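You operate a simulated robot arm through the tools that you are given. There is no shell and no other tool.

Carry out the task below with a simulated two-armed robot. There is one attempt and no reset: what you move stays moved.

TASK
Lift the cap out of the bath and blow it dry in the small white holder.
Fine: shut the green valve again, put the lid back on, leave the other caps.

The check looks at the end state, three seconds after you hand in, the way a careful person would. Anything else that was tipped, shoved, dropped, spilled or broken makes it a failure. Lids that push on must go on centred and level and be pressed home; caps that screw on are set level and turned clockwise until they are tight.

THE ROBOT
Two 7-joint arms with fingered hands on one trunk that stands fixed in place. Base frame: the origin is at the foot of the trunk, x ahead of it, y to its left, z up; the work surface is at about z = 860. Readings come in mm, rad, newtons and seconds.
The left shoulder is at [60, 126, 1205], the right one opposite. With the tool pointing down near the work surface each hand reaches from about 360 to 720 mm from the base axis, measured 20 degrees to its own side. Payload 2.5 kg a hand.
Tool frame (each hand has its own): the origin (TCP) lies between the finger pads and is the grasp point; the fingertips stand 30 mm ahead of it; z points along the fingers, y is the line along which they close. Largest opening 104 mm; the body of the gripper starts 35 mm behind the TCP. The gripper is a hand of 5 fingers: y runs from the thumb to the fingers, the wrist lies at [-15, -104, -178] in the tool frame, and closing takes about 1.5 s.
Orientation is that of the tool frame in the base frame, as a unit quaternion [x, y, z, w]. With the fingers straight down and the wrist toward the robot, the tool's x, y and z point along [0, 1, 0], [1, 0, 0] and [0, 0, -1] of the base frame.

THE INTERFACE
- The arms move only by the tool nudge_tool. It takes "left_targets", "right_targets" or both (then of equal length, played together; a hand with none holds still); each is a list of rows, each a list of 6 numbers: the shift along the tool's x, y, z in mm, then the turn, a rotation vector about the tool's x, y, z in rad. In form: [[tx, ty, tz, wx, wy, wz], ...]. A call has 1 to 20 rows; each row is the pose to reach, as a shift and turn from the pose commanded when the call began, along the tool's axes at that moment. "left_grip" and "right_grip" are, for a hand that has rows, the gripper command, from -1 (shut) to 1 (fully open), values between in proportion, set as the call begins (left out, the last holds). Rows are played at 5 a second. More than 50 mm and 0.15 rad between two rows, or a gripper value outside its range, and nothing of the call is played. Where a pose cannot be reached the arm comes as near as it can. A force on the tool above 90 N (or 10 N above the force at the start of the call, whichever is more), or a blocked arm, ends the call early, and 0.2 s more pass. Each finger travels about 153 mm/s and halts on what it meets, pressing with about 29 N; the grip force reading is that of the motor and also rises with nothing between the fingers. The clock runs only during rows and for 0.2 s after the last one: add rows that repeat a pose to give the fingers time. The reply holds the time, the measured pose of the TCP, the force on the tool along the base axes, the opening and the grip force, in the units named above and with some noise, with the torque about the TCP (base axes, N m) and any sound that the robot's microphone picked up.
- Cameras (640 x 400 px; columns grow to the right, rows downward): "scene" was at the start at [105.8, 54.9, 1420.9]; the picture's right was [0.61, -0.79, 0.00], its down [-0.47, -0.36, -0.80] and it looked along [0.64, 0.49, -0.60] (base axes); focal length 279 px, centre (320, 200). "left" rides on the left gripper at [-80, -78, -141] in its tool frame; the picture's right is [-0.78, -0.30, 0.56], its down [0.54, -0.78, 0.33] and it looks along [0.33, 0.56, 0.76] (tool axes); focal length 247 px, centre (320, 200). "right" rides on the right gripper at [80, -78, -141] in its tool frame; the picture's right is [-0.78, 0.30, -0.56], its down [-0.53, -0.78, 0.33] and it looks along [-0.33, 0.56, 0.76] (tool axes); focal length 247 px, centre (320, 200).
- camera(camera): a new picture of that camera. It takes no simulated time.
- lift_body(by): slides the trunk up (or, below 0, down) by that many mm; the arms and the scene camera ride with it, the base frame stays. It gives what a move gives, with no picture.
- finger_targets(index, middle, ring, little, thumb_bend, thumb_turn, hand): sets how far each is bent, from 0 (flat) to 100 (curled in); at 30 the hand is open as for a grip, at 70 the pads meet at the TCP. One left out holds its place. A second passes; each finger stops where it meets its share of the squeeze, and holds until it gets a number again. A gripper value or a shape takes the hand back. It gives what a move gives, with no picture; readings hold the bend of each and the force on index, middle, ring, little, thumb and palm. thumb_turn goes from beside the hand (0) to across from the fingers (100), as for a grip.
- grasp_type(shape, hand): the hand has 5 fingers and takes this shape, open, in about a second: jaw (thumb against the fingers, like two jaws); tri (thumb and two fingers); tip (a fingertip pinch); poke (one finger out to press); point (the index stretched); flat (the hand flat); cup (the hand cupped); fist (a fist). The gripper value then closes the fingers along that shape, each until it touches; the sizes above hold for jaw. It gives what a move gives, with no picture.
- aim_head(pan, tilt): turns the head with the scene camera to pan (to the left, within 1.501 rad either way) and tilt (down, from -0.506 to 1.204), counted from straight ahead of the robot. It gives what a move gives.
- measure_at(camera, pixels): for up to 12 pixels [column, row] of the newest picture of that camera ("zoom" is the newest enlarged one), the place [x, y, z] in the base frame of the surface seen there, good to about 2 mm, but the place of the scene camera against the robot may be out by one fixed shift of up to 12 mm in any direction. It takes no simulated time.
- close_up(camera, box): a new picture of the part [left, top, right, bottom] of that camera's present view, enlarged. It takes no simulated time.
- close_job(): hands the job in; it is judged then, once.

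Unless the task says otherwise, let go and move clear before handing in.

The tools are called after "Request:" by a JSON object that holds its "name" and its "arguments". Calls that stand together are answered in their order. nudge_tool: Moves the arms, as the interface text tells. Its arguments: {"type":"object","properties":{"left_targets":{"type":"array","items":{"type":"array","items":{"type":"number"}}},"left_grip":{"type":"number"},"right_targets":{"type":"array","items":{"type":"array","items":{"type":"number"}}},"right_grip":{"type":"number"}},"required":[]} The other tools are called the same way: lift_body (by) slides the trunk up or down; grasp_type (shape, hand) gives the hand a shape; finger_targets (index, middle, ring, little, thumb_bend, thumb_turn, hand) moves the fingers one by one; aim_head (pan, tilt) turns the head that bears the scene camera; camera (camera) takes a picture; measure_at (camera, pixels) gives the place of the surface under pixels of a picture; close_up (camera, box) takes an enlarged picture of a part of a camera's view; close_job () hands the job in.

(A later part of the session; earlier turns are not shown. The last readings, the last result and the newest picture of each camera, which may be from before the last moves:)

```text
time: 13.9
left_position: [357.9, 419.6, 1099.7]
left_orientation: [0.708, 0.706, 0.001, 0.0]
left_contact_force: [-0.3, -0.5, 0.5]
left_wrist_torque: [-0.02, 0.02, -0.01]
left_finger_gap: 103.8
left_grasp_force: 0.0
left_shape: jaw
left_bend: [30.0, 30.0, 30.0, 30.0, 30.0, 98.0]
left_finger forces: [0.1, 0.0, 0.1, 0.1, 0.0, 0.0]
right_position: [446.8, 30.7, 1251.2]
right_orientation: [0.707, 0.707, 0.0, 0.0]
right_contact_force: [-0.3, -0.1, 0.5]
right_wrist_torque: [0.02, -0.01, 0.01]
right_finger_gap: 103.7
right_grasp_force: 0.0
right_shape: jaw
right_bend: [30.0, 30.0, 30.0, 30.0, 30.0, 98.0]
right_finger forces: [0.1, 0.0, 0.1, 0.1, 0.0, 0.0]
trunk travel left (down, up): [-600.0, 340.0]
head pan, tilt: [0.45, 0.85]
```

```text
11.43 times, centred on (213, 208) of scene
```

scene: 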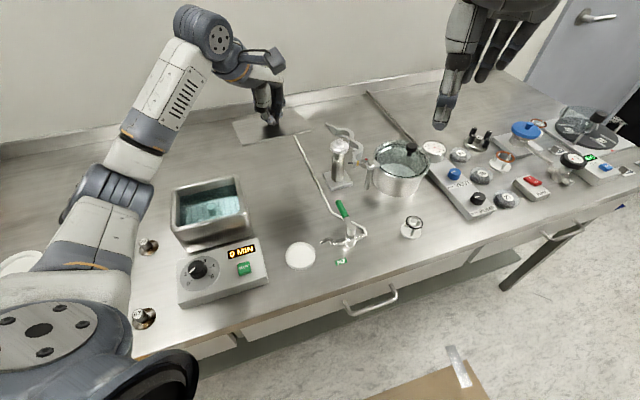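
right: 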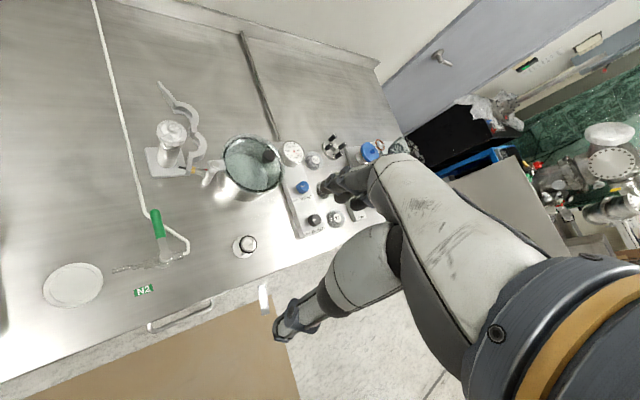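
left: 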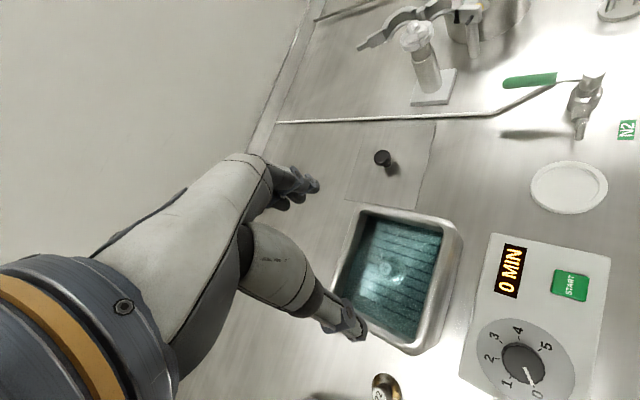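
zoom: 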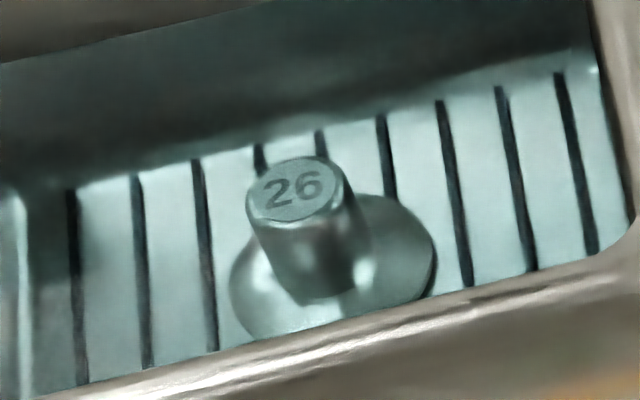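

The bath floor is at z≈885 and the liquid at ≈921; the cap stands about 29 mm tall with a post about 17 mm wide. I'll turn the left hand 45° to line up with the bath's long axis and take the tri shape, so that only the thumb and two fingers enter.

Request:
{"name": "nudge_tool", "arguments": {"left_targets": [[0, 0, 0, 0, 0, 0.13], [0, 0, 0, 0, 0, 0.26], [0, 0, 0, 0, 0, 0.39], [0, 0, 0, 0, 0, 0.52], [0, 0, 0, 0, 0, 0.66], [0, 0, 0, 0, 0, 0.8], [0, 0, 0, 0, 0, 0.8]]}}

Request:
{"name": "grasp_type", "arguments": {"shape": "tri", "hand": "left"}}

Request:
{"name": "camera", "arguments": {"camera": "left"}}

Request:
{"name": "camera", "arguments": {"camera": "scene"}}

Request:
{"name": "close_up", "arguments": {"camera": "scene", "box": [100, 110, 292, 230]}}

```text
time: 15.5
left_position: [359.7, 418.5, 1099.3]
left_orientation: [0.927, 0.374, 0.001, 0.0]
left_contact_force: [-0.5, -0.3, 0.0]
left_wrist_torque: [0.03, -0.02, 0.03]
left_finger_gap: 103.7
left_grasp_force: 0.0
left_shape: jaw
left_bend: [30.0, 30.0, 30.0, 30.0, 30.0, 98.0]
left_finger forces: [0.1, 0.0, 0.1, 0.0, 0.0, 0.0]
right_position: [447.3, 31.1, 1251.5]
right_orientation: [0.707, 0.708, 0.0, 0.0]
right_contact_force: [-0.4, 0.1, -0.2]
right_wrist_torque: [-0.03, 0.0, -0.03]
right_finger_gap: 103.5
right_grasp_force: 0.1
right_shape: jaw
right_bend: [30.0, 30.0, 30.0, 30.0, 30.0, 98.0]
right_finger forces: [0.0, 0.1, 0.0, 0.0, 0.1, 0.0]
trunk travel left (down, up): [-600.0, 340.0]
head pan, tilt: [0.45, 0.85]
```

```text
time: 16.4
left_position: [359.8, 418.0, 1099.4]
left_orientation: [0.927, 0.376, 0.0, 0.0]
left_contact_force: [0.3, -0.3, -0.8]
left_wrist_torque: [-0.01, 0.0, 0.01]
left_finger_gap: 103.6
left_grasp_force: 0.0
left_shape: tri
left_bend: [30.0, 30.0, 99.0, 99.0, 30.0, 98.0]
left_finger forces: [0.0, 0.0, 0.0, 0.1, 0.0, 0.0]
right_position: [447.0, 30.5, 1251.6]
right_orientation: [0.707, 0.707, 0.0, 0.0]
right_contact_force: [0.2, 0.9, -0.1]
right_wrist_torque: [0.04, -0.03, 0.0]
right_finger_gap: 103.7
right_grasp_force: 0.0
right_shape: jaw
right_bend: [30.0, 30.0, 30.0, 30.0, 30.0, 98.0]
right_finger forces: [0.0, 0.0, 0.0, 0.0, 0.1, 0.1]
trunk travel left (down, up): [-600.0, 340.0]
head pan, tilt: [0.45, 0.85]
```

```text
taken
```

left: 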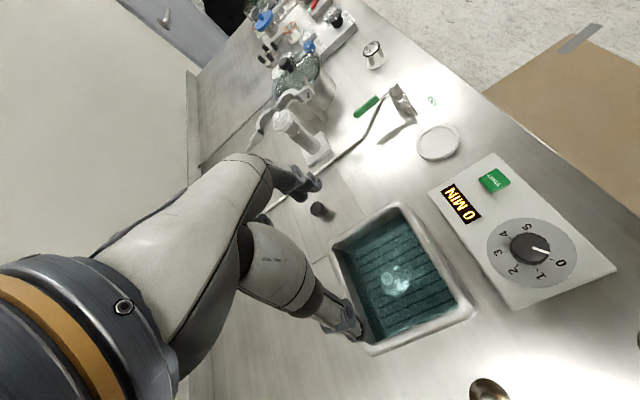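

```text
taken
```

scene: 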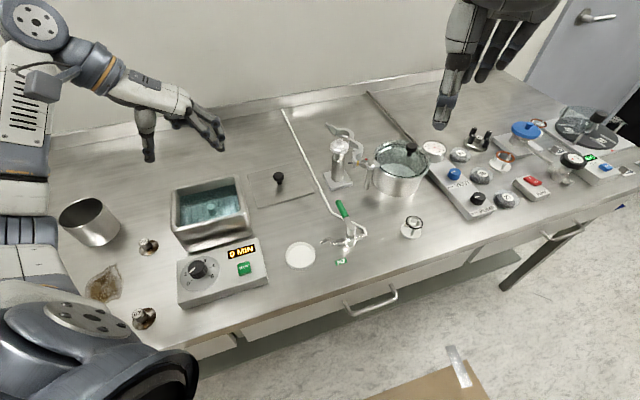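

```text
3.33 times, centred on (196, 170) of scene
```

zoom: 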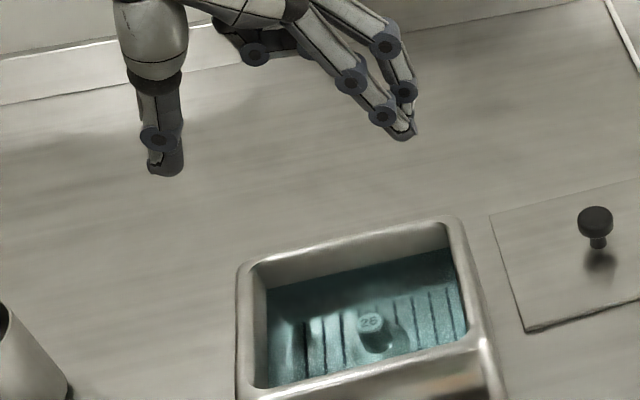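

The rotation worked, and ring and little are folded away. I'll measure the cap from this new angle to triangulate it.

Request:
{"name": "close_up", "arguments": {"camera": "left", "box": [360, 250, 440, 310]}}

Request:
{"name": "measure_at", "arguments": {"camera": "left", "pixels": [[380, 272], [400, 280], [390, 265], [360, 290], [440, 260], [400, 210], [333, 245], [476, 305], [370, 350], [355, 320], [395, 320]]}}

Request:
{"name": "measure_at", "arguments": {"camera": "scene", "pixels": [[210.8, 206.9], [214, 214], [216, 211], [240, 183], [178, 243], [245, 212], [172, 192]]}}

```text
6.67 times, centred on (400, 280) of left
```

zoom: 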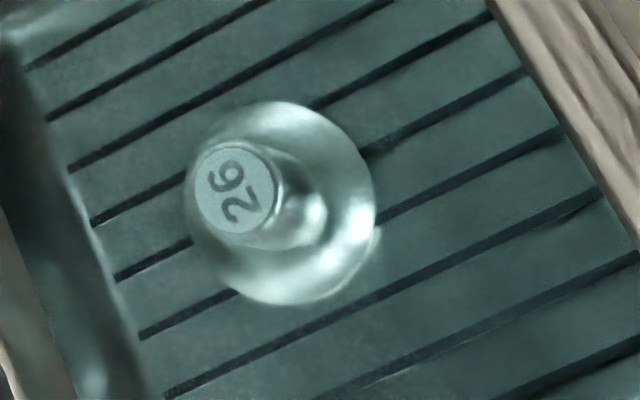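

```text
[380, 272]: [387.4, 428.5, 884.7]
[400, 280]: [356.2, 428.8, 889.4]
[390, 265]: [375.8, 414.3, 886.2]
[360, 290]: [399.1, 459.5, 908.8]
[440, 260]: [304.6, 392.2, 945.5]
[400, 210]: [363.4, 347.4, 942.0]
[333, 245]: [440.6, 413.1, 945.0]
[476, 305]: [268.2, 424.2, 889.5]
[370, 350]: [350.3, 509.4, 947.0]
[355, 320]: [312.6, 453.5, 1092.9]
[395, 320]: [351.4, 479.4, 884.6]
```

```text
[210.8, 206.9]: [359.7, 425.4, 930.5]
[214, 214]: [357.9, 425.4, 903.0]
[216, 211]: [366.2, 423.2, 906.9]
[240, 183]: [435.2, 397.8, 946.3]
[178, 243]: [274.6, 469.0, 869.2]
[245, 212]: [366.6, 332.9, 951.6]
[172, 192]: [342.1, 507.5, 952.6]
```

The label is at zoom (237,187) and the disc rim spans (188–377, 100–305). I'll measure those pixels.

Request:
{"name": "measure_at", "arguments": {"camera": "zoom", "pixels": [[215, 187], [237, 187], [262, 175], [240, 225], [300, 115], [362, 200], [330, 275], [260, 290], [220, 270], [330, 130], [275, 110], [400, 280]]}}

```text
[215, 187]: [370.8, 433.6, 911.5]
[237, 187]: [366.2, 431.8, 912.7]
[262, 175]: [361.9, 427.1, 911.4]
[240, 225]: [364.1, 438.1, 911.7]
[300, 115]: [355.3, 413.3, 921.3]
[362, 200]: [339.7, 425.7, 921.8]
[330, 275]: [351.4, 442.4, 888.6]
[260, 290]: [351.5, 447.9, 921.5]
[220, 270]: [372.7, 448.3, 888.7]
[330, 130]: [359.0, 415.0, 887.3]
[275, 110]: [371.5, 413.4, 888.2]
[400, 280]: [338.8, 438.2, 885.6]
```

The cap's axis is at about (366,431.7), its top at z 912.5 and its disc at z 888. I'll pre-close to about a 60 mm gap, centre over it and come down to just above the rim to check.

Request:
{"name": "nudge_tool", "arguments": {"left_targets": [[13.8, -5.3, 0, 0, 0, 0], [13.8, -5.3, 40, 0, 0, 0], [13.8, -5.3, 80, 0, 0, 0], [13.8, -5.3, 110, 0, 0, 0], [13.8, -5.3, 110, 0, 0, 0]], "left_grip": 0.15}}

Request:
{"name": "camera", "arguments": {"camera": "left"}}

Request:
{"name": "close_up", "arguments": {"camera": "scene", "box": [132, 130, 292, 230]}}

Request:
{"name": "close_up", "arguments": {"camera": "left", "box": [240, 150, 480, 350]}}

```text
time: 17.6
left_position: [366.1, 432.4, 987.9]
left_orientation: [0.927, 0.375, 0.001, 0.0]
left_contact_force: [-0.2, 0.2, -0.7]
left_wrist_torque: [0.03, -0.02, 0.0]
left_finger_gap: 60.2
left_grasp_force: 0.1
left_shape: tri
left_bend: [74.0, 41.0, 99.0, 99.0, 66.0, 100.0]
left_finger forces: [0.1, 0.0, 0.1, 0.1, 0.0, 0.0]
right_position: [446.3, 30.6, 1253.1]
right_orientation: [0.707, 0.707, 0.0, 0.0]
right_contact_force: [-0.6, -0.1, 0.5]
right_wrist_torque: [-0.02, 0.0, 0.03]
right_finger_gap: 103.5
right_grasp_force: 0.0
right_shape: jaw
right_bend: [30.0, 30.0, 30.0, 30.0, 30.0, 98.0]
right_finger forces: [0.0, 0.0, 0.0, 0.0, 0.0, 0.0]
trunk travel left (down, up): [-600.0, 340.0]
head pan, tilt: [0.45, 0.85]
```

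```text
taken
```

left: 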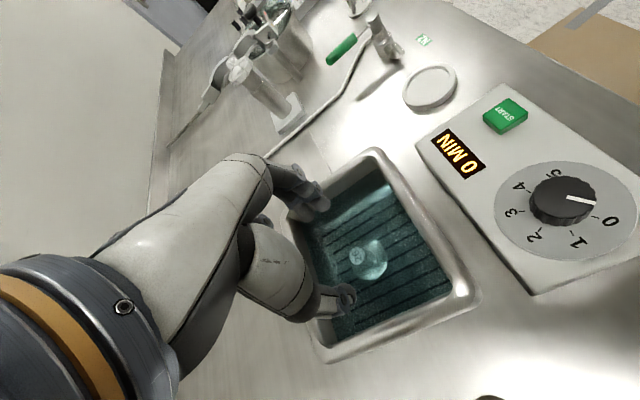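

```text
4.00 times, centred on (212, 180) of scene
```

zoom: 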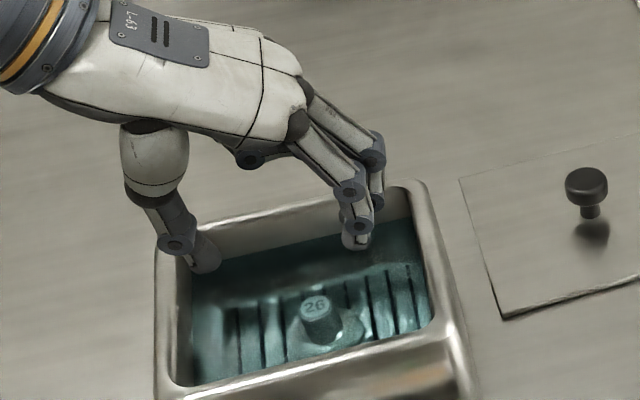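

```text
2.00 times, centred on (360, 250) of left
```

zoom: 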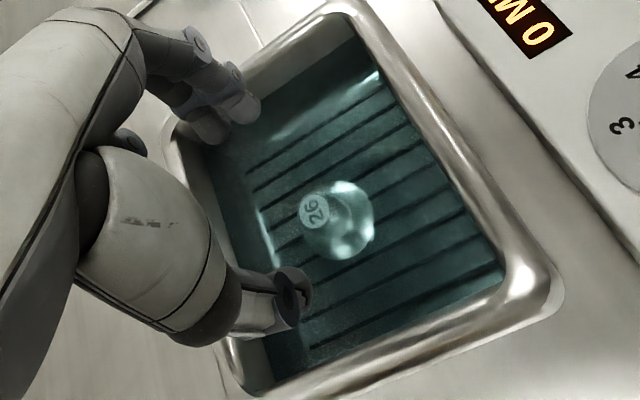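

The fingers are half-closed over the bath. I'll measure where the fingertips actually are relative to the TCP.

Request:
{"name": "measure_at", "arguments": {"camera": "zoom", "pixels": [[245, 110], [205, 130], [230, 95], [298, 280], [290, 300], [285, 270], [312, 210], [210, 85]]}}

Request:
{"name": "close_up", "arguments": {"camera": "scene", "box": [160, 165, 240, 215]}}

Request:
{"name": "measure_at", "arguments": {"camera": "zoom", "pixels": [[275, 230], [265, 275], [390, 320], [70, 320], [100, 350], [320, 200], [340, 250], [30, 290]]}}

```text
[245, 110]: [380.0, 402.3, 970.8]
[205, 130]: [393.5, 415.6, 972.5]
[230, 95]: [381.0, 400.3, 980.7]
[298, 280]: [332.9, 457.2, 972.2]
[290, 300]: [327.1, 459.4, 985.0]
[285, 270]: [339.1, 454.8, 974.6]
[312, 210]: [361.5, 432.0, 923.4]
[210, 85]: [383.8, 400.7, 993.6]
```

```text
8.00 times, centred on (200, 190) of scene
```

zoom: 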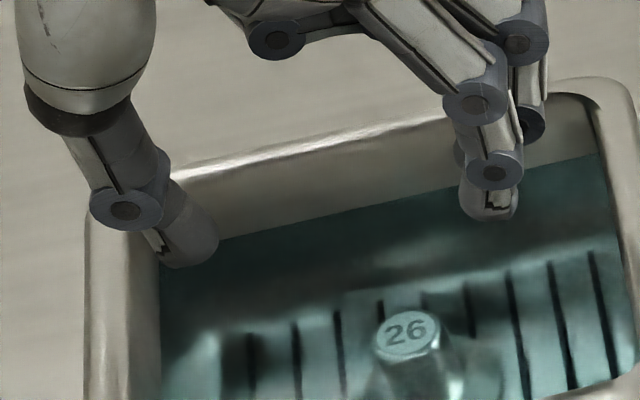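

```text
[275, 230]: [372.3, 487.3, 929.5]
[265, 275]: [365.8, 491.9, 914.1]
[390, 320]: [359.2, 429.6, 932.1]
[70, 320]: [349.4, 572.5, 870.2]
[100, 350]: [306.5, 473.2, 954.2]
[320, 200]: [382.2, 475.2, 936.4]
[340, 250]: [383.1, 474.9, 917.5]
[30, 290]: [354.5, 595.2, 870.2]
```

The tips straddle the TCP evenly, fingers at +31 and thumb at −41 along y, but the thumb joint would pass close to the bath wall. I'll narrow to about a 42 mm gap before going down.

Request:
{"name": "nudge_tool", "arguments": {"left_targets": [[0, 0, 10, 0, 0, 0], [0, 0, 20, 0, 0, 0], [0, 0, 20, 0, 0, 0], [0, 0, 20, 0, 0, 0]], "left_grip": -0.2}}

Request:
{"name": "camera", "arguments": {"camera": "left"}}

Request:
{"name": "close_up", "arguments": {"camera": "scene", "box": [148, 150, 260, 220]}}

Request:
{"name": "close_up", "arguments": {"camera": "left", "box": [260, 160, 460, 310]}}

```text
time: 18.6
left_position: [365.2, 432.0, 967.2]
left_orientation: [0.927, 0.375, 0.0, 0.0]
left_contact_force: [0.8, 0.5, 0.1]
left_wrist_torque: [0.0, 0.01, 0.0]
left_finger_gap: 42.0
left_grasp_force: 0.0
left_shape: tri
left_bend: [74.0, 49.0, 99.0, 99.0, 72.0, 100.0]
left_finger forces: [0.1, 0.0, 0.1, 0.0, 0.0, 0.0]
right_position: [447.0, 30.9, 1252.8]
right_orientation: [0.707, 0.707, 0.001, 0.0]
right_contact_force: [-0.1, -0.5, 0.1]
right_wrist_torque: [-0.01, 0.0, -0.01]
right_finger_gap: 103.5
right_grasp_force: 0.0
right_shape: jaw
right_bend: [30.0, 30.0, 30.0, 30.0, 30.0, 98.0]
right_finger forces: [0.1, 0.0, 0.0, 0.0, 0.1, 0.1]
trunk travel left (down, up): [-600.0, 340.0]
head pan, tilt: [0.45, 0.85]
```

```text
taken
```

left: 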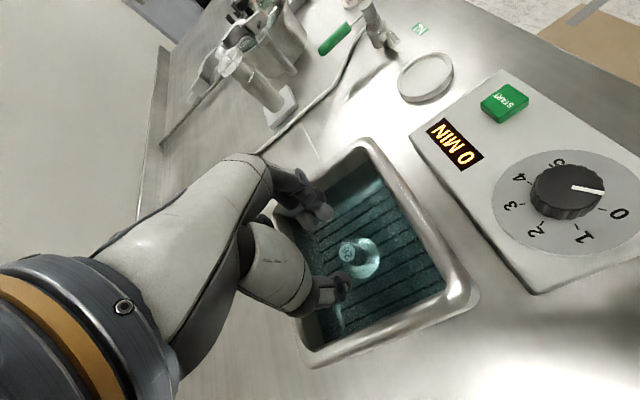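

```text
5.71 times, centred on (204, 185) of scene
```

zoom: 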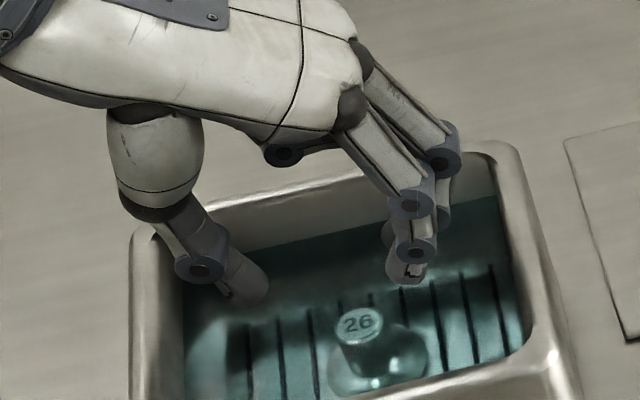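

```text
2.67 times, centred on (360, 235) of left
```

zoom: 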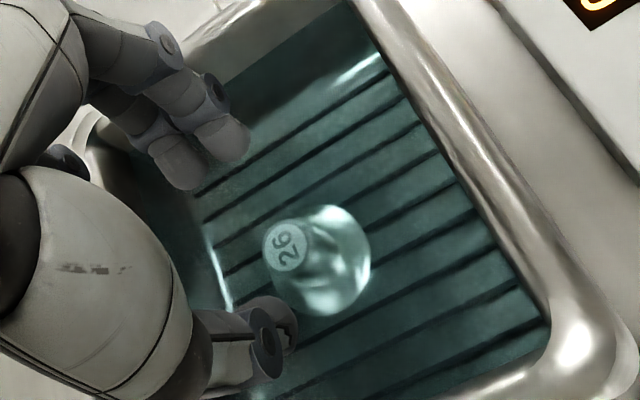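

A curled knuckle shows near the back rim, at left-zoom (68,158). I'll measure its height against the rim before going lower.

Request:
{"name": "measure_at", "arguments": {"camera": "zoom", "pixels": [[68, 158], [60, 170], [78, 160], [88, 130], [100, 118], [110, 150], [160, 40], [215, 90], [265, 340], [240, 130], [180, 175], [285, 320]]}}

Request:
{"name": "measure_at", "arguments": {"camera": "scene", "pixels": [[197, 179], [201, 178], [195, 181], [204, 182], [199, 183], [190, 187], [220, 192], [184, 197]]}}

```text
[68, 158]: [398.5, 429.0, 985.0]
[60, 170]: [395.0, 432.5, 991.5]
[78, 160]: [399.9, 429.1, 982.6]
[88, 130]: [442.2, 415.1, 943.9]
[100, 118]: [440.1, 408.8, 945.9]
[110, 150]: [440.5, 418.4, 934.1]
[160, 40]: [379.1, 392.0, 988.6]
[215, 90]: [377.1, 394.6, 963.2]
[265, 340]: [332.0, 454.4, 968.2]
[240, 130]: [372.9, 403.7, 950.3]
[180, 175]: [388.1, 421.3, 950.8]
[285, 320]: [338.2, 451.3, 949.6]
```

```text
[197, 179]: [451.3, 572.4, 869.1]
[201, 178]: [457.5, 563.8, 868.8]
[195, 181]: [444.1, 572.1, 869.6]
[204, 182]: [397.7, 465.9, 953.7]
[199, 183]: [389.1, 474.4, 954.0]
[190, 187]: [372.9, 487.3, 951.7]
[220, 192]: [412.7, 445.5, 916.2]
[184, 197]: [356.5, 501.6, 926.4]
```

The curled ring knuckle sits only 13–18 mm above the TCP on the near-wall side, so it could touch the back rim. I'll tilt the hand 0.25 rad about the closing axis to raise that side, then measure again.

Request:
{"name": "nudge_tool", "arguments": {"left_targets": [[0, 0, -8, 0, 0.12, 0], [0, 0, -8, 0, 0.25, 0], [0, 0, -8, 0, 0.25, 0]]}}

Request:
{"name": "camera", "arguments": {"camera": "left"}}

Request:
{"name": "close_up", "arguments": {"camera": "scene", "box": [148, 150, 260, 220]}}

Request:
{"name": "close_up", "arguments": {"camera": "left", "box": [260, 160, 460, 310]}}

```text
time: 19.4
left_position: [365.2, 431.5, 977.5]
left_orientation: [0.919, 0.373, 0.116, -0.047]
left_contact_force: [0.5, 0.2, -0.2]
left_wrist_torque: [0.01, 0.0, 0.04]
left_finger_gap: 41.9
left_grasp_force: 0.0
left_shape: tri
left_bend: [74.0, 49.0, 99.0, 99.0, 72.0, 100.0]
left_finger forces: [0.1, 0.1, 0.0, 0.0, 0.1, 0.0]
right_position: [446.6, 31.0, 1252.6]
right_orientation: [0.707, 0.707, 0.0, 0.0]
right_contact_force: [0.1, -0.2, 0.2]
right_wrist_torque: [-0.02, 0.01, -0.02]
right_finger_gap: 103.7
right_grasp_force: 0.0
right_shape: jaw
right_bend: [30.0, 30.0, 30.0, 30.0, 30.0, 98.0]
right_finger forces: [0.1, 0.0, 0.0, 0.1, 0.0, 0.1]
trunk travel left (down, up): [-600.0, 340.0]
head pan, tilt: [0.45, 0.85]
```

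```text
taken
```

left: 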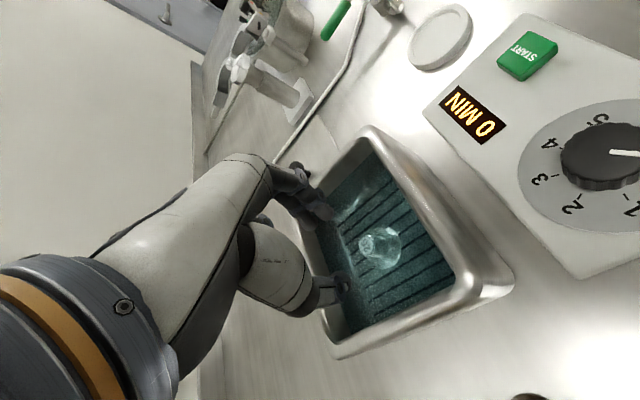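

```text
5.71 times, centred on (204, 185) of scene
```

zoom: 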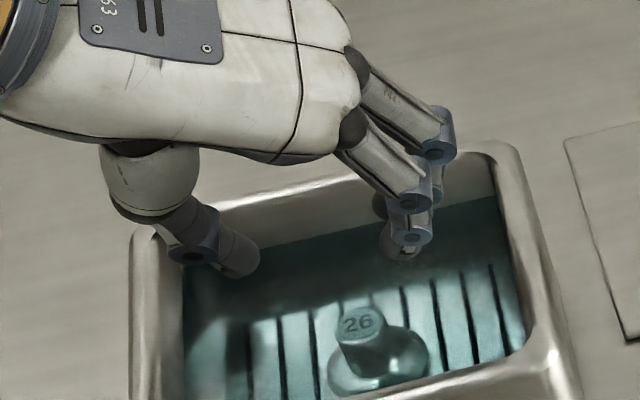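

```text
2.67 times, centred on (360, 235) of left
```

zoom: 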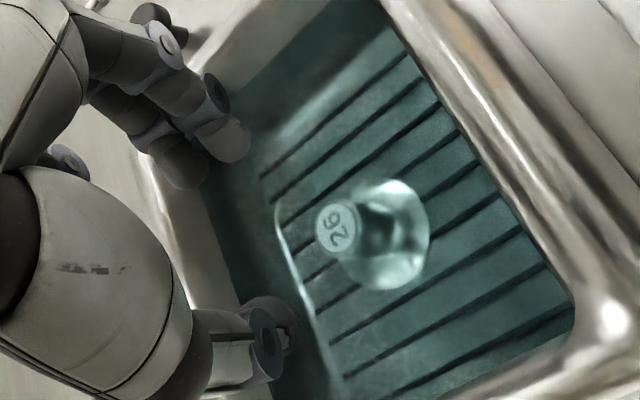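

The ring knuckle at left-zoom (68,160) is now higher. I'll measure it together with the rim and the wall inside.

Request:
{"name": "measure_at", "arguments": {"camera": "zoom", "pixels": [[68, 160], [78, 168], [60, 150], [130, 190], [160, 215], [175, 250], [215, 250], [230, 270], [165, 40], [150, 12], [232, 145], [180, 180]]}}

```text
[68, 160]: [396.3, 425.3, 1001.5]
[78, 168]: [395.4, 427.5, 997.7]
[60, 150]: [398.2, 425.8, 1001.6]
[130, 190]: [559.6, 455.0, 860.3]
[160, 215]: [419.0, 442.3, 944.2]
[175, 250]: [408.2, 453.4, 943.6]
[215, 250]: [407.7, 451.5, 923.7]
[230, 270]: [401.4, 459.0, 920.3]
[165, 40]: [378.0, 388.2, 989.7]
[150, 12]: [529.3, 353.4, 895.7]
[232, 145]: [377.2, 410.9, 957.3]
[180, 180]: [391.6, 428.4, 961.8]
```

The rim crown (z≈944) sits at x≈45 and the little finger would clear it only barely. I'll tilt to 0.40 rad in total while lowering part way.

Request:
{"name": "nudge_tool", "arguments": {"left_targets": [[0, 0, 0, 0, 0.08, 0], [0, 0, 0, 0, 0.15, 0], [-3.2, 0, 12.6, 0, 0.15, 0], [-6.4, 0, 25.2, 0, 0.15, 0], [-6.4, 0, 25.2, 0, 0.15, 0]]}}

Request:
{"name": "camera", "arguments": {"camera": "left"}}

Request:
{"name": "close_up", "arguments": {"camera": "scene", "box": [148, 150, 260, 220]}}

Request:
{"name": "close_up", "arguments": {"camera": "left", "box": [260, 160, 460, 310]}}

Request:
{"name": "measure_at", "arguments": {"camera": "zoom", "pixels": [[68, 160], [78, 168], [60, 150], [150, 210], [160, 215], [165, 250], [205, 250], [232, 145], [180, 180], [265, 340], [280, 330]]}}

```text
time: 20.6
left_position: [365.0, 432.6, 951.1]
left_orientation: [0.908, 0.368, 0.184, -0.075]
left_contact_force: [-0.9, 0.7, 0.3]
left_wrist_torque: [0.01, 0.02, 0.02]
left_finger_gap: 41.9
left_grasp_force: 0.0
left_shape: tri
left_bend: [74.0, 49.0, 99.0, 99.0, 72.0, 100.0]
left_finger forces: [0.0, 0.0, 0.0, 0.1, 0.1, 0.1]
right_position: [446.6, 31.9, 1252.6]
right_orientation: [0.707, 0.708, -0.001, 0.0]
right_contact_force: [-1.1, -0.1, 0.4]
right_wrist_torque: [0.0, 0.01, -0.02]
right_finger_gap: 103.6
right_grasp_force: 0.0
right_shape: jaw
right_bend: [30.0, 30.0, 30.0, 30.0, 30.0, 98.0]
right_finger forces: [0.0, 0.1, 0.0, 0.1, 0.0, 0.1]
trunk travel left (down, up): [-600.0, 340.0]
head pan, tilt: [0.45, 0.85]
```

```text
taken
```

left: 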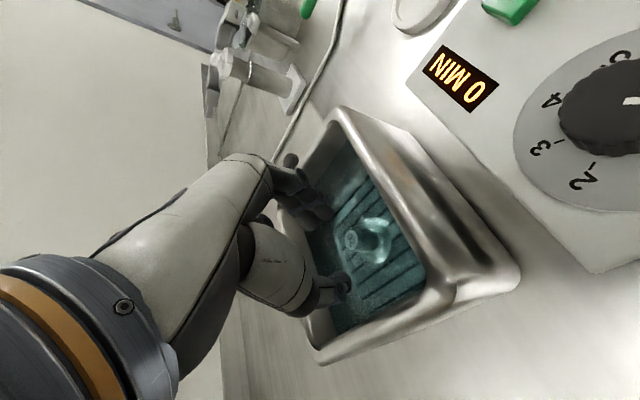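

```text
5.71 times, centred on (204, 185) of scene
```

zoom: 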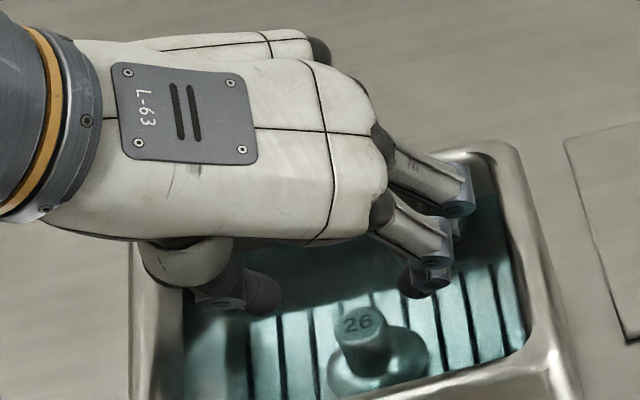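

```text
2.67 times, centred on (360, 235) of left
```

zoom: 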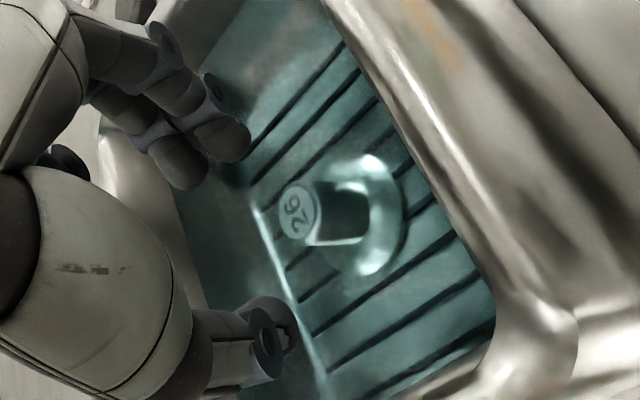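

```text
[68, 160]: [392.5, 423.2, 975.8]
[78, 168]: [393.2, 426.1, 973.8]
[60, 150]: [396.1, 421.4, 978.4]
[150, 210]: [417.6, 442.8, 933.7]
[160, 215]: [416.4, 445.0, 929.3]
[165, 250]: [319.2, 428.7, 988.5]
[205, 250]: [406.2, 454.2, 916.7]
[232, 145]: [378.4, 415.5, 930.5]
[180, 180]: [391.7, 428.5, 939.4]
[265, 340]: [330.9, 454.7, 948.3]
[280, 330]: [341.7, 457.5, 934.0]
```

Ring knuckle is 21 mm above the TCP now, which should clear the rim at final depth. I'll descend about 31 mm in small steps, watching the force.

Request:
{"name": "nudge_tool", "arguments": {"left_targets": [[-3.1, 0, 7.4, 0, 0, 0], [-6.2, 0, 14.7, 0, 0, 0], [-9, 0, 21.2, 0, 0, 0], [-12.1, 0, 28.6, 0, 0, 0], [-12.1, 0, 28.6, 0, 0, 0]]}}

Request:
{"name": "camera", "arguments": {"camera": "left"}}

Request:
{"name": "close_up", "arguments": {"camera": "scene", "box": [148, 150, 260, 220]}}

Request:
{"name": "close_up", "arguments": {"camera": "left", "box": [260, 160, 460, 310]}}

Request:
{"name": "measure_at", "arguments": {"camera": "zoom", "pixels": [[68, 160], [78, 168], [130, 190], [232, 145], [180, 180], [280, 330], [290, 200], [270, 210]]}}

```text
time: 21.8
left_position: [364.7, 433.5, 921.4]
left_orientation: [0.908, 0.368, 0.184, -0.075]
left_contact_force: [0.4, 0.1, -0.3]
left_wrist_torque: [-0.01, 0.04, 0.01]
left_finger_gap: 42.0
left_grasp_force: 0.0
left_shape: tri
left_bend: [74.0, 49.0, 99.0, 99.0, 72.0, 100.0]
left_finger forces: [0.0, 0.1, 0.0, 0.0, 0.0, 0.0]
right_position: [447.1, 30.8, 1252.7]
right_orientation: [0.707, 0.708, 0.0, 0.0]
right_contact_force: [0.1, -0.1, 0.1]
right_wrist_torque: [0.0, -0.01, 0.0]
right_finger_gap: 103.5
right_grasp_force: 0.1
right_shape: jaw
right_bend: [30.0, 30.0, 30.0, 30.0, 30.0, 98.0]
right_finger forces: [0.1, 0.1, 0.0, 0.1, 0.0, 0.0]
trunk travel left (down, up): [-600.0, 340.0]
head pan, tilt: [0.45, 0.85]
```

```text
taken
```

left: 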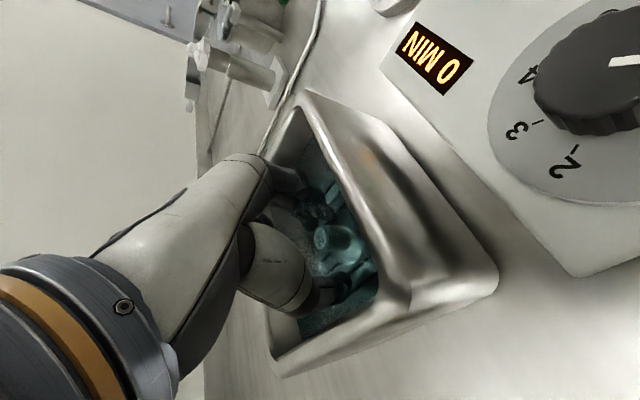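

```text
5.71 times, centred on (204, 185) of scene
```

zoom: 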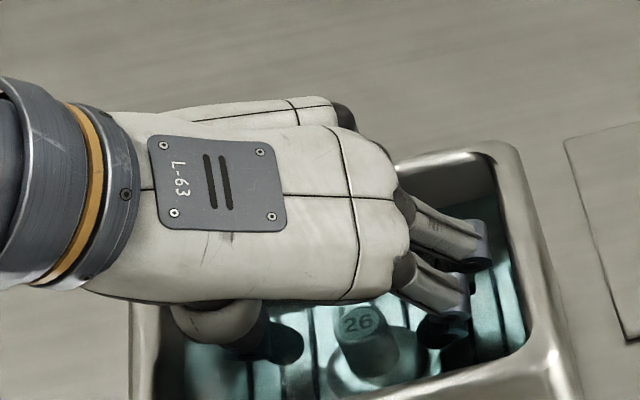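

```text
2.67 times, centred on (360, 235) of left
```

zoom: 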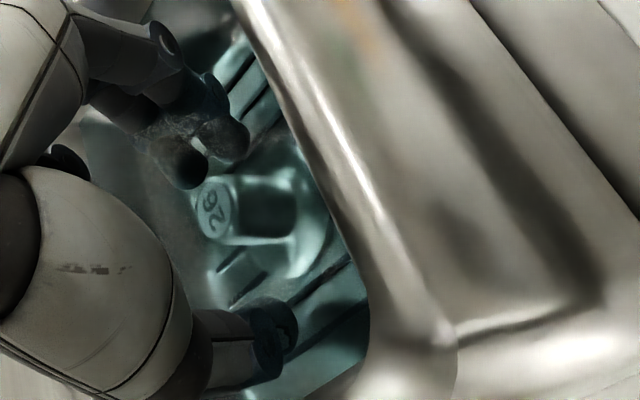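

```text
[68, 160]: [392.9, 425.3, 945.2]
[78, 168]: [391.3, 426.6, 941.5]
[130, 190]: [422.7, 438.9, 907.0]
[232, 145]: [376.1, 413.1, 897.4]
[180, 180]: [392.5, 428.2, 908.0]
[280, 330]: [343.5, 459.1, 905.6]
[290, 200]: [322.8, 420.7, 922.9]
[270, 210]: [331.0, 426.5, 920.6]
```

No contact, and the tips straddle the post evenly along the closing axis but sit about 5 mm too far toward the back wall. I'll shift by 5 mm and close.

Request:
{"name": "nudge_tool", "arguments": {"left_targets": [[-2.7, 0, 0, 0, 0, 0], [-5.4, 0, 0, 0, 0, 0], [-5.4, 0, 0, 0, 0, 0]]}}

Request:
{"name": "nudge_tool", "arguments": {"left_targets": [[0, 0, 0, 0, 0, 0], [0, 0, 0, 0, 0, 0], [0, 0, 0, 0, 0, 0], [0, 0, 0, 0, 0, 0], [0, 0, 0, 0, 0, 0], [0, 0, 0, 0, 0, 0], [0, 0, 0, 0, 0, 0]], "left_grip": -1}}

Request:
{"name": "camera", "arguments": {"camera": "left"}}

Request:
{"name": "close_up", "arguments": {"camera": "scene", "box": [148, 150, 260, 220]}}

Request:
{"name": "close_up", "arguments": {"camera": "left", "box": [260, 160, 460, 310]}}

```text
time: 22.6
left_position: [361.8, 430.4, 918.5]
left_orientation: [0.908, 0.368, 0.184, -0.075]
left_contact_force: [-0.1, -0.1, 0.7]
left_wrist_torque: [-0.01, 0.0, -0.02]
left_finger_gap: 42.0
left_grasp_force: 0.0
left_shape: tri
left_bend: [74.0, 49.0, 99.0, 99.0, 72.0, 100.0]
left_finger forces: [0.0, 0.0, 0.0, 0.0, 0.0, 0.1]
right_position: [448.4, 30.9, 1251.7]
right_orientation: [0.707, 0.707, 0.0, 0.0]
right_contact_force: [-0.3, -0.5, -0.2]
right_wrist_torque: [0.0, -0.01, 0.03]
right_finger_gap: 103.4
right_grasp_force: 0.0
right_shape: jaw
right_bend: [30.0, 30.0, 30.0, 30.0, 30.0, 98.0]
right_finger forces: [0.0, 0.1, 0.0, 0.1, 0.1, 0.0]
trunk travel left (down, up): [-600.0, 340.0]
head pan, tilt: [0.45, 0.85]
```

```text
time: 24.2
left_position: [361.5, 429.9, 919.7]
left_orientation: [0.908, 0.368, 0.184, -0.075]
left_contact_force: [-0.4, 1.8, 6.2]
left_wrist_torque: [-0.05, -0.01, 0.02]
left_finger_gap: 12.6
left_grasp_force: 28.9
left_shape: tri
left_bend: [73.0, 71.0, 100.0, 100.0, 74.0, 100.0]
left_finger forces: [14.8, 11.4, 0.1, 0.0, 27.9, 0.1]
right_position: [446.1, 32.0, 1253.7]
right_orientation: [0.707, 0.708, 0.0, -0.001]
right_contact_force: [0.0, -0.2, -0.5]
right_wrist_torque: [0.01, -0.02, -0.01]
right_finger_gap: 103.4
right_grasp_force: 0.0
right_shape: jaw
right_bend: [30.0, 30.0, 30.0, 30.0, 30.0, 98.0]
right_finger forces: [0.0, 0.0, 0.0, 0.0, 0.1, 0.0]
trunk travel left (down, up): [-600.0, 340.0]
head pan, tilt: [0.45, 0.85]
```

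```text
taken
```

left: 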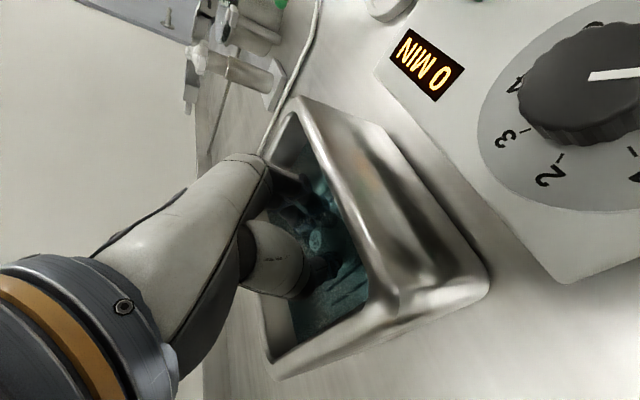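

```text
5.71 times, centred on (204, 185) of scene
```

zoom: 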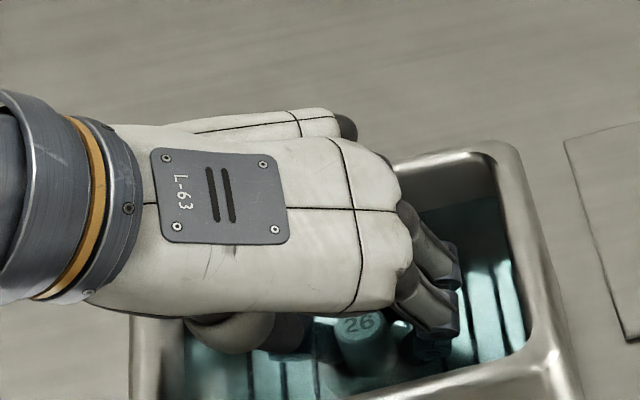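

```text
2.67 times, centred on (360, 235) of left
```

zoom: 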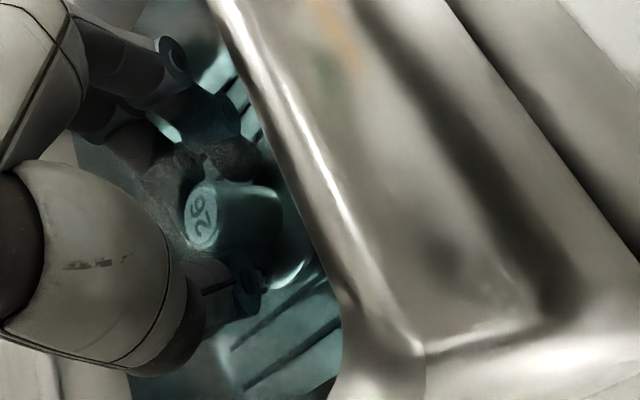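

The cap is gripped on its post (index 15 N, middle 11 N, thumb 28 N). I'll lift it straight up slowly, pausing over the bath to drip.

Request:
{"name": "nudge_tool", "arguments": {"left_targets": [[3.9, 0, -9.2, 0, 0, 0], [9.7, 0, -23, 0, 0, 0], [17.5, 0, -41.4, 0, 0, 0], [27.2, 0, -64.5, 0, 0, 0], [36.9, 0, -87.5, 0, 0, 0], [42.8, 0, -101.3, 0, 0, 0], [42.8, 0, -101.3, 0, 0, 0], [42.8, 0, -101.3, 0, 0, 0]]}}

Request:
{"name": "camera", "arguments": {"camera": "left"}}

Request:
{"name": "camera", "arguments": {"camera": "scene"}}

Request:
{"name": "close_up", "arguments": {"camera": "scene", "box": [148, 110, 260, 220]}}

Request:
{"name": "close_up", "arguments": {"camera": "left", "box": [260, 160, 460, 310]}}

```text
time: 26.0
left_position: [361.8, 431.1, 1029.2]
left_orientation: [0.909, 0.368, 0.184, -0.074]
left_contact_force: [-0.6, 0.0, -0.5]
left_wrist_torque: [-0.01, 0.0, 0.0]
left_finger_gap: 10.9
left_grasp_force: 28.6
left_shape: tri
left_bend: [73.0, 72.0, 100.0, 100.0, 77.0, 100.0]
left_finger forces: [16.5, 1.1, 0.1, 0.0, 23.0, 0.0]
right_position: [446.5, 30.3, 1251.9]
right_orientation: [0.707, 0.707, 0.0, 0.0]
right_contact_force: [-0.1, 0.3, -0.3]
right_wrist_torque: [-0.02, -0.02, -0.04]
right_finger_gap: 103.5
right_grasp_force: 0.0
right_shape: jaw
right_bend: [30.0, 30.0, 30.0, 30.0, 30.0, 98.0]
right_finger forces: [0.0, 0.0, 0.0, 0.0, 0.1, 0.1]
trunk travel left (down, up): [-600.0, 340.0]
head pan, tilt: [0.45, 0.85]
```

```text
taken
```

left: 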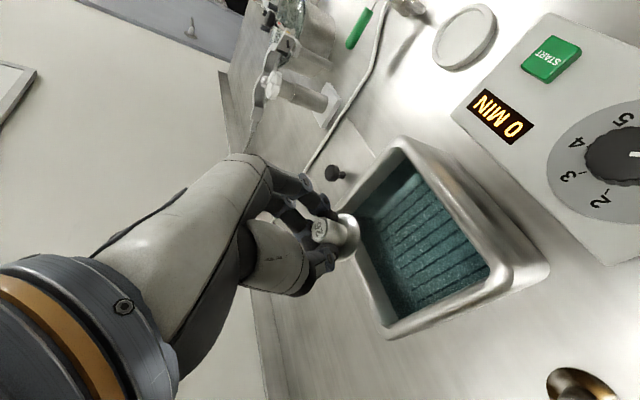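

```text
taken
```

scene: 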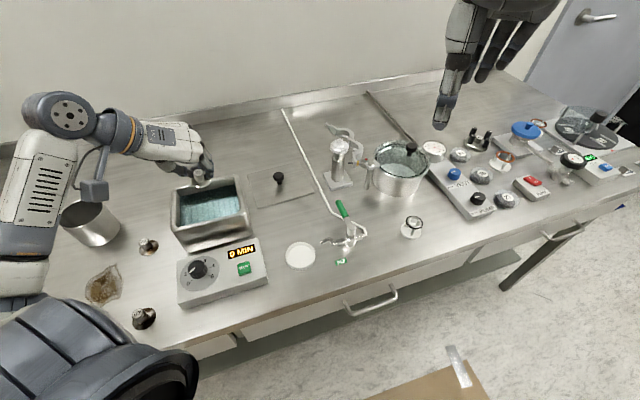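

```text
3.64 times, centred on (204, 165) of scene
```

zoom: 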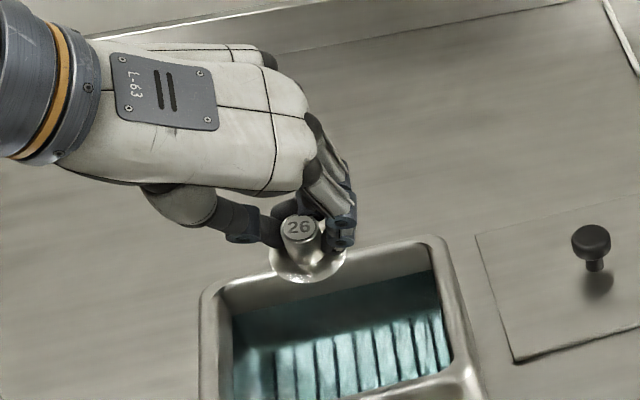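

```text
2.67 times, centred on (360, 235) of left
```

zoom: 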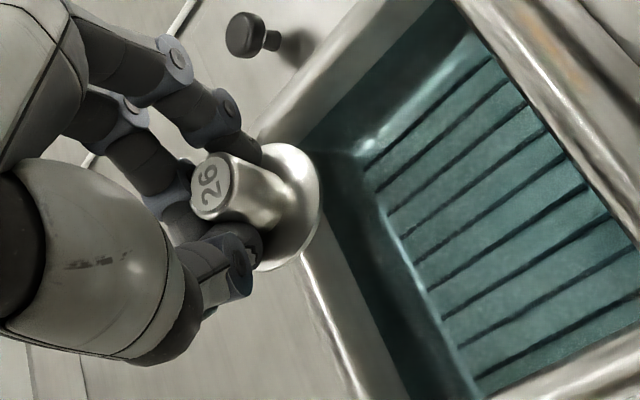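

The cap is clear of the bath and held nearly upright at scene-zoom (300,230). I'll measure its position and tilt in the hand.

Request:
{"name": "measure_at", "arguments": {"camera": "zoom", "pixels": [[210, 187], [196, 192], [222, 178], [215, 162], [207, 213], [285, 152], [315, 185], [300, 235], [270, 262], [308, 165], [290, 255], [290, 185]]}}

Request:
{"name": "close_up", "arguments": {"camera": "scene", "box": [172, 150, 236, 190]}}

Request:
{"name": "measure_at", "arguments": {"camera": "zoom", "pixels": [[300, 200], [280, 200], [320, 195], [300, 185], [300, 215], [200, 300], [290, 320], [400, 260], [350, 300], [210, 260], [250, 310]]}}

```text
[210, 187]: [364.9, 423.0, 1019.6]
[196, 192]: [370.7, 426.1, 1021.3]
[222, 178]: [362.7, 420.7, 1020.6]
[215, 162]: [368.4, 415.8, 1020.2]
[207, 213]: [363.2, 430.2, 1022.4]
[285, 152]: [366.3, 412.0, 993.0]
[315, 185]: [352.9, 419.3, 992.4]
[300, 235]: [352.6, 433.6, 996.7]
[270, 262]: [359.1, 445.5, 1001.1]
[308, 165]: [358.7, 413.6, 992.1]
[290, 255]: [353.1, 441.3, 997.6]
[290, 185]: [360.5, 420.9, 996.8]
```

```text
10.00 times, centred on (204, 170) of scene
```

zoom: 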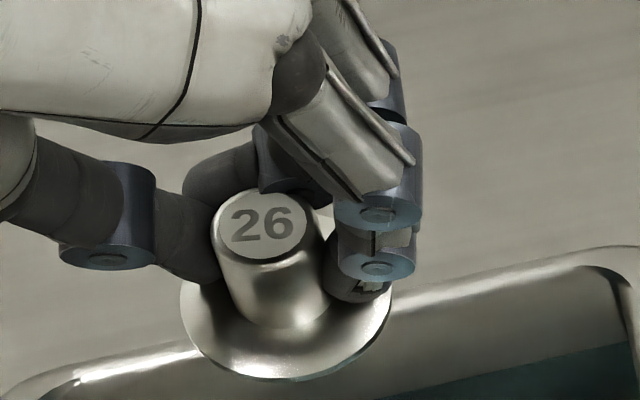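

```text
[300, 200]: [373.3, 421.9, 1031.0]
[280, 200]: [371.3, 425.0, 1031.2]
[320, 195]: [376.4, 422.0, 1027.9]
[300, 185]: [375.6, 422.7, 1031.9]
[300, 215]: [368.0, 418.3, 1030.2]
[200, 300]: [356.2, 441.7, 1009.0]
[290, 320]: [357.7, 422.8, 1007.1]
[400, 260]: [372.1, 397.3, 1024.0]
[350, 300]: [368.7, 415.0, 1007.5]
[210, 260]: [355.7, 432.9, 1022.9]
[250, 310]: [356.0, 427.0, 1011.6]
```

The disc's points slope by about 0.3 rad (from z 992 at y 412 to 1001 at y 445), so the cap followed the hand's tilt. I'll untilt the hand by 0.28 rad over the bath and check that the cap becomes upright.

Request:
{"name": "nudge_tool", "arguments": {"left_targets": [[0, 0, 0, 0, -0.1, 0], [0, 0, 0, 0, -0.2, 0], [0, 0, 0, 0, -0.28, 0], [0, 0, 0, 0, -0.28, 0]]}}

Request:
{"name": "camera", "arguments": {"camera": "left"}}

Request:
{"name": "close_up", "arguments": {"camera": "left", "box": [290, 190, 390, 270]}}

Request:
{"name": "close_up", "arguments": {"camera": "scene", "box": [172, 150, 236, 190]}}

```text
time: 27.0
left_position: [360.8, 429.1, 1027.8]
left_orientation: [0.925, 0.375, 0.055, -0.023]
left_contact_force: [0.7, 0.0, -1.0]
left_wrist_torque: [0.01, 0.01, -0.01]
left_finger_gap: 10.9
left_grasp_force: 28.9
left_shape: tri
left_bend: [73.0, 72.0, 100.0, 100.0, 77.0, 100.0]
left_finger forces: [16.5, 1.1, 0.0, 0.0, 22.8, 0.0]
right_position: [447.4, 31.4, 1252.5]
right_orientation: [0.707, 0.707, 0.0, 0.0]
right_contact_force: [0.7, -0.7, 0.1]
right_wrist_torque: [-0.02, 0.01, 0.03]
right_finger_gap: 103.6
right_grasp_force: 0.0
right_shape: jaw
right_bend: [30.0, 30.0, 30.0, 30.0, 30.0, 98.0]
right_finger forces: [0.0, 0.1, 0.0, 0.0, 0.0, 0.0]
trunk travel left (down, up): [-600.0, 340.0]
head pan, tilt: [0.45, 0.85]
```

```text
taken
```

left: 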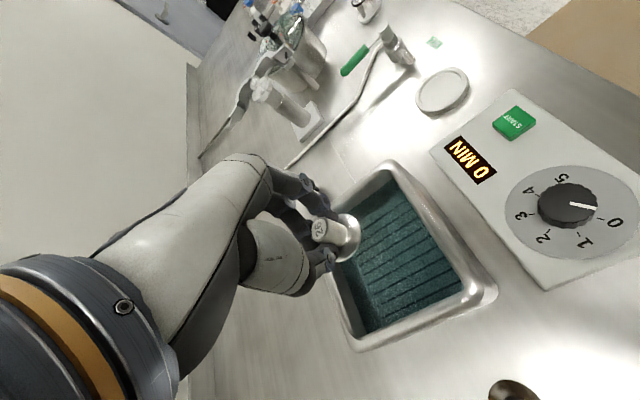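

```text
5.00 times, centred on (340, 230) of left
```

zoom: 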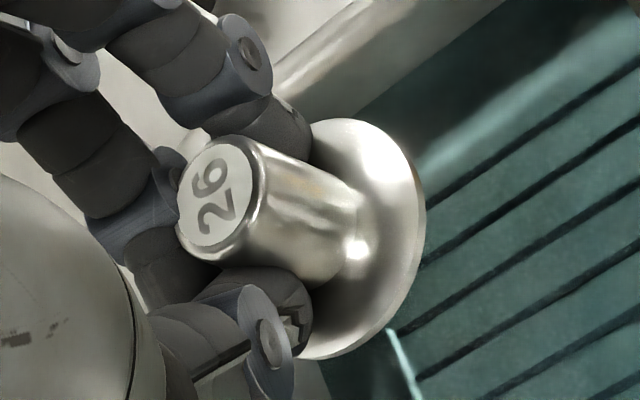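

```text
10.00 times, centred on (204, 170) of scene
```

zoom: 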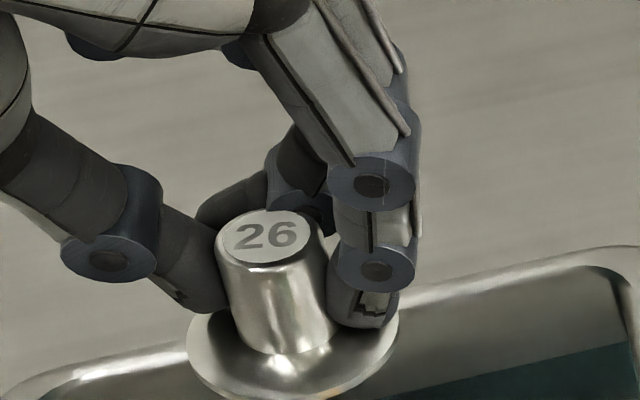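

I'll measure the disc plane again to see what tilt remains.

Request:
{"name": "measure_at", "arguments": {"camera": "left", "pixels": [[350, 217], [357, 227], [359, 238], [354.5, 250], [345, 258], [345, 217], [319, 229], [314, 233], [324, 224], [320, 237], [352, 235], [350, 248]]}}

Request:
{"name": "measure_at", "arguments": {"camera": "zoom", "pixels": [[265, 235], [240, 240], [290, 228], [200, 340], [230, 380], [300, 385], [370, 360], [390, 335], [330, 370], [210, 325], [265, 220], [265, 255]]}}

```text
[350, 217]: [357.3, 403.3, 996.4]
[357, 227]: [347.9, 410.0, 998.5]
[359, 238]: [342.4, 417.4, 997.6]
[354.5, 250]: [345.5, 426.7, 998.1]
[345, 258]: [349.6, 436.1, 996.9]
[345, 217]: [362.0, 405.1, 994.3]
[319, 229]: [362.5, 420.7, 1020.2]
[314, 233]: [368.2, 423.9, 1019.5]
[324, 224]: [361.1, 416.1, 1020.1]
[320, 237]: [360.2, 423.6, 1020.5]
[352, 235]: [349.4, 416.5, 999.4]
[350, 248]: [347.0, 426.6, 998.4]
```

```text
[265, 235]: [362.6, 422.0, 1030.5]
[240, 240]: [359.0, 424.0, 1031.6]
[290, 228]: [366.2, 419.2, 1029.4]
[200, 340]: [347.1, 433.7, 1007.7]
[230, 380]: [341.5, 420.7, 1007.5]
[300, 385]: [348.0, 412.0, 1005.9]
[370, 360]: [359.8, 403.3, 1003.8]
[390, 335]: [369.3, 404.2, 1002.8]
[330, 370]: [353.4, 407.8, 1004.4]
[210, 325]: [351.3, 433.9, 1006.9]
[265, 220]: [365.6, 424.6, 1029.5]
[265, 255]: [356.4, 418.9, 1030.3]
```

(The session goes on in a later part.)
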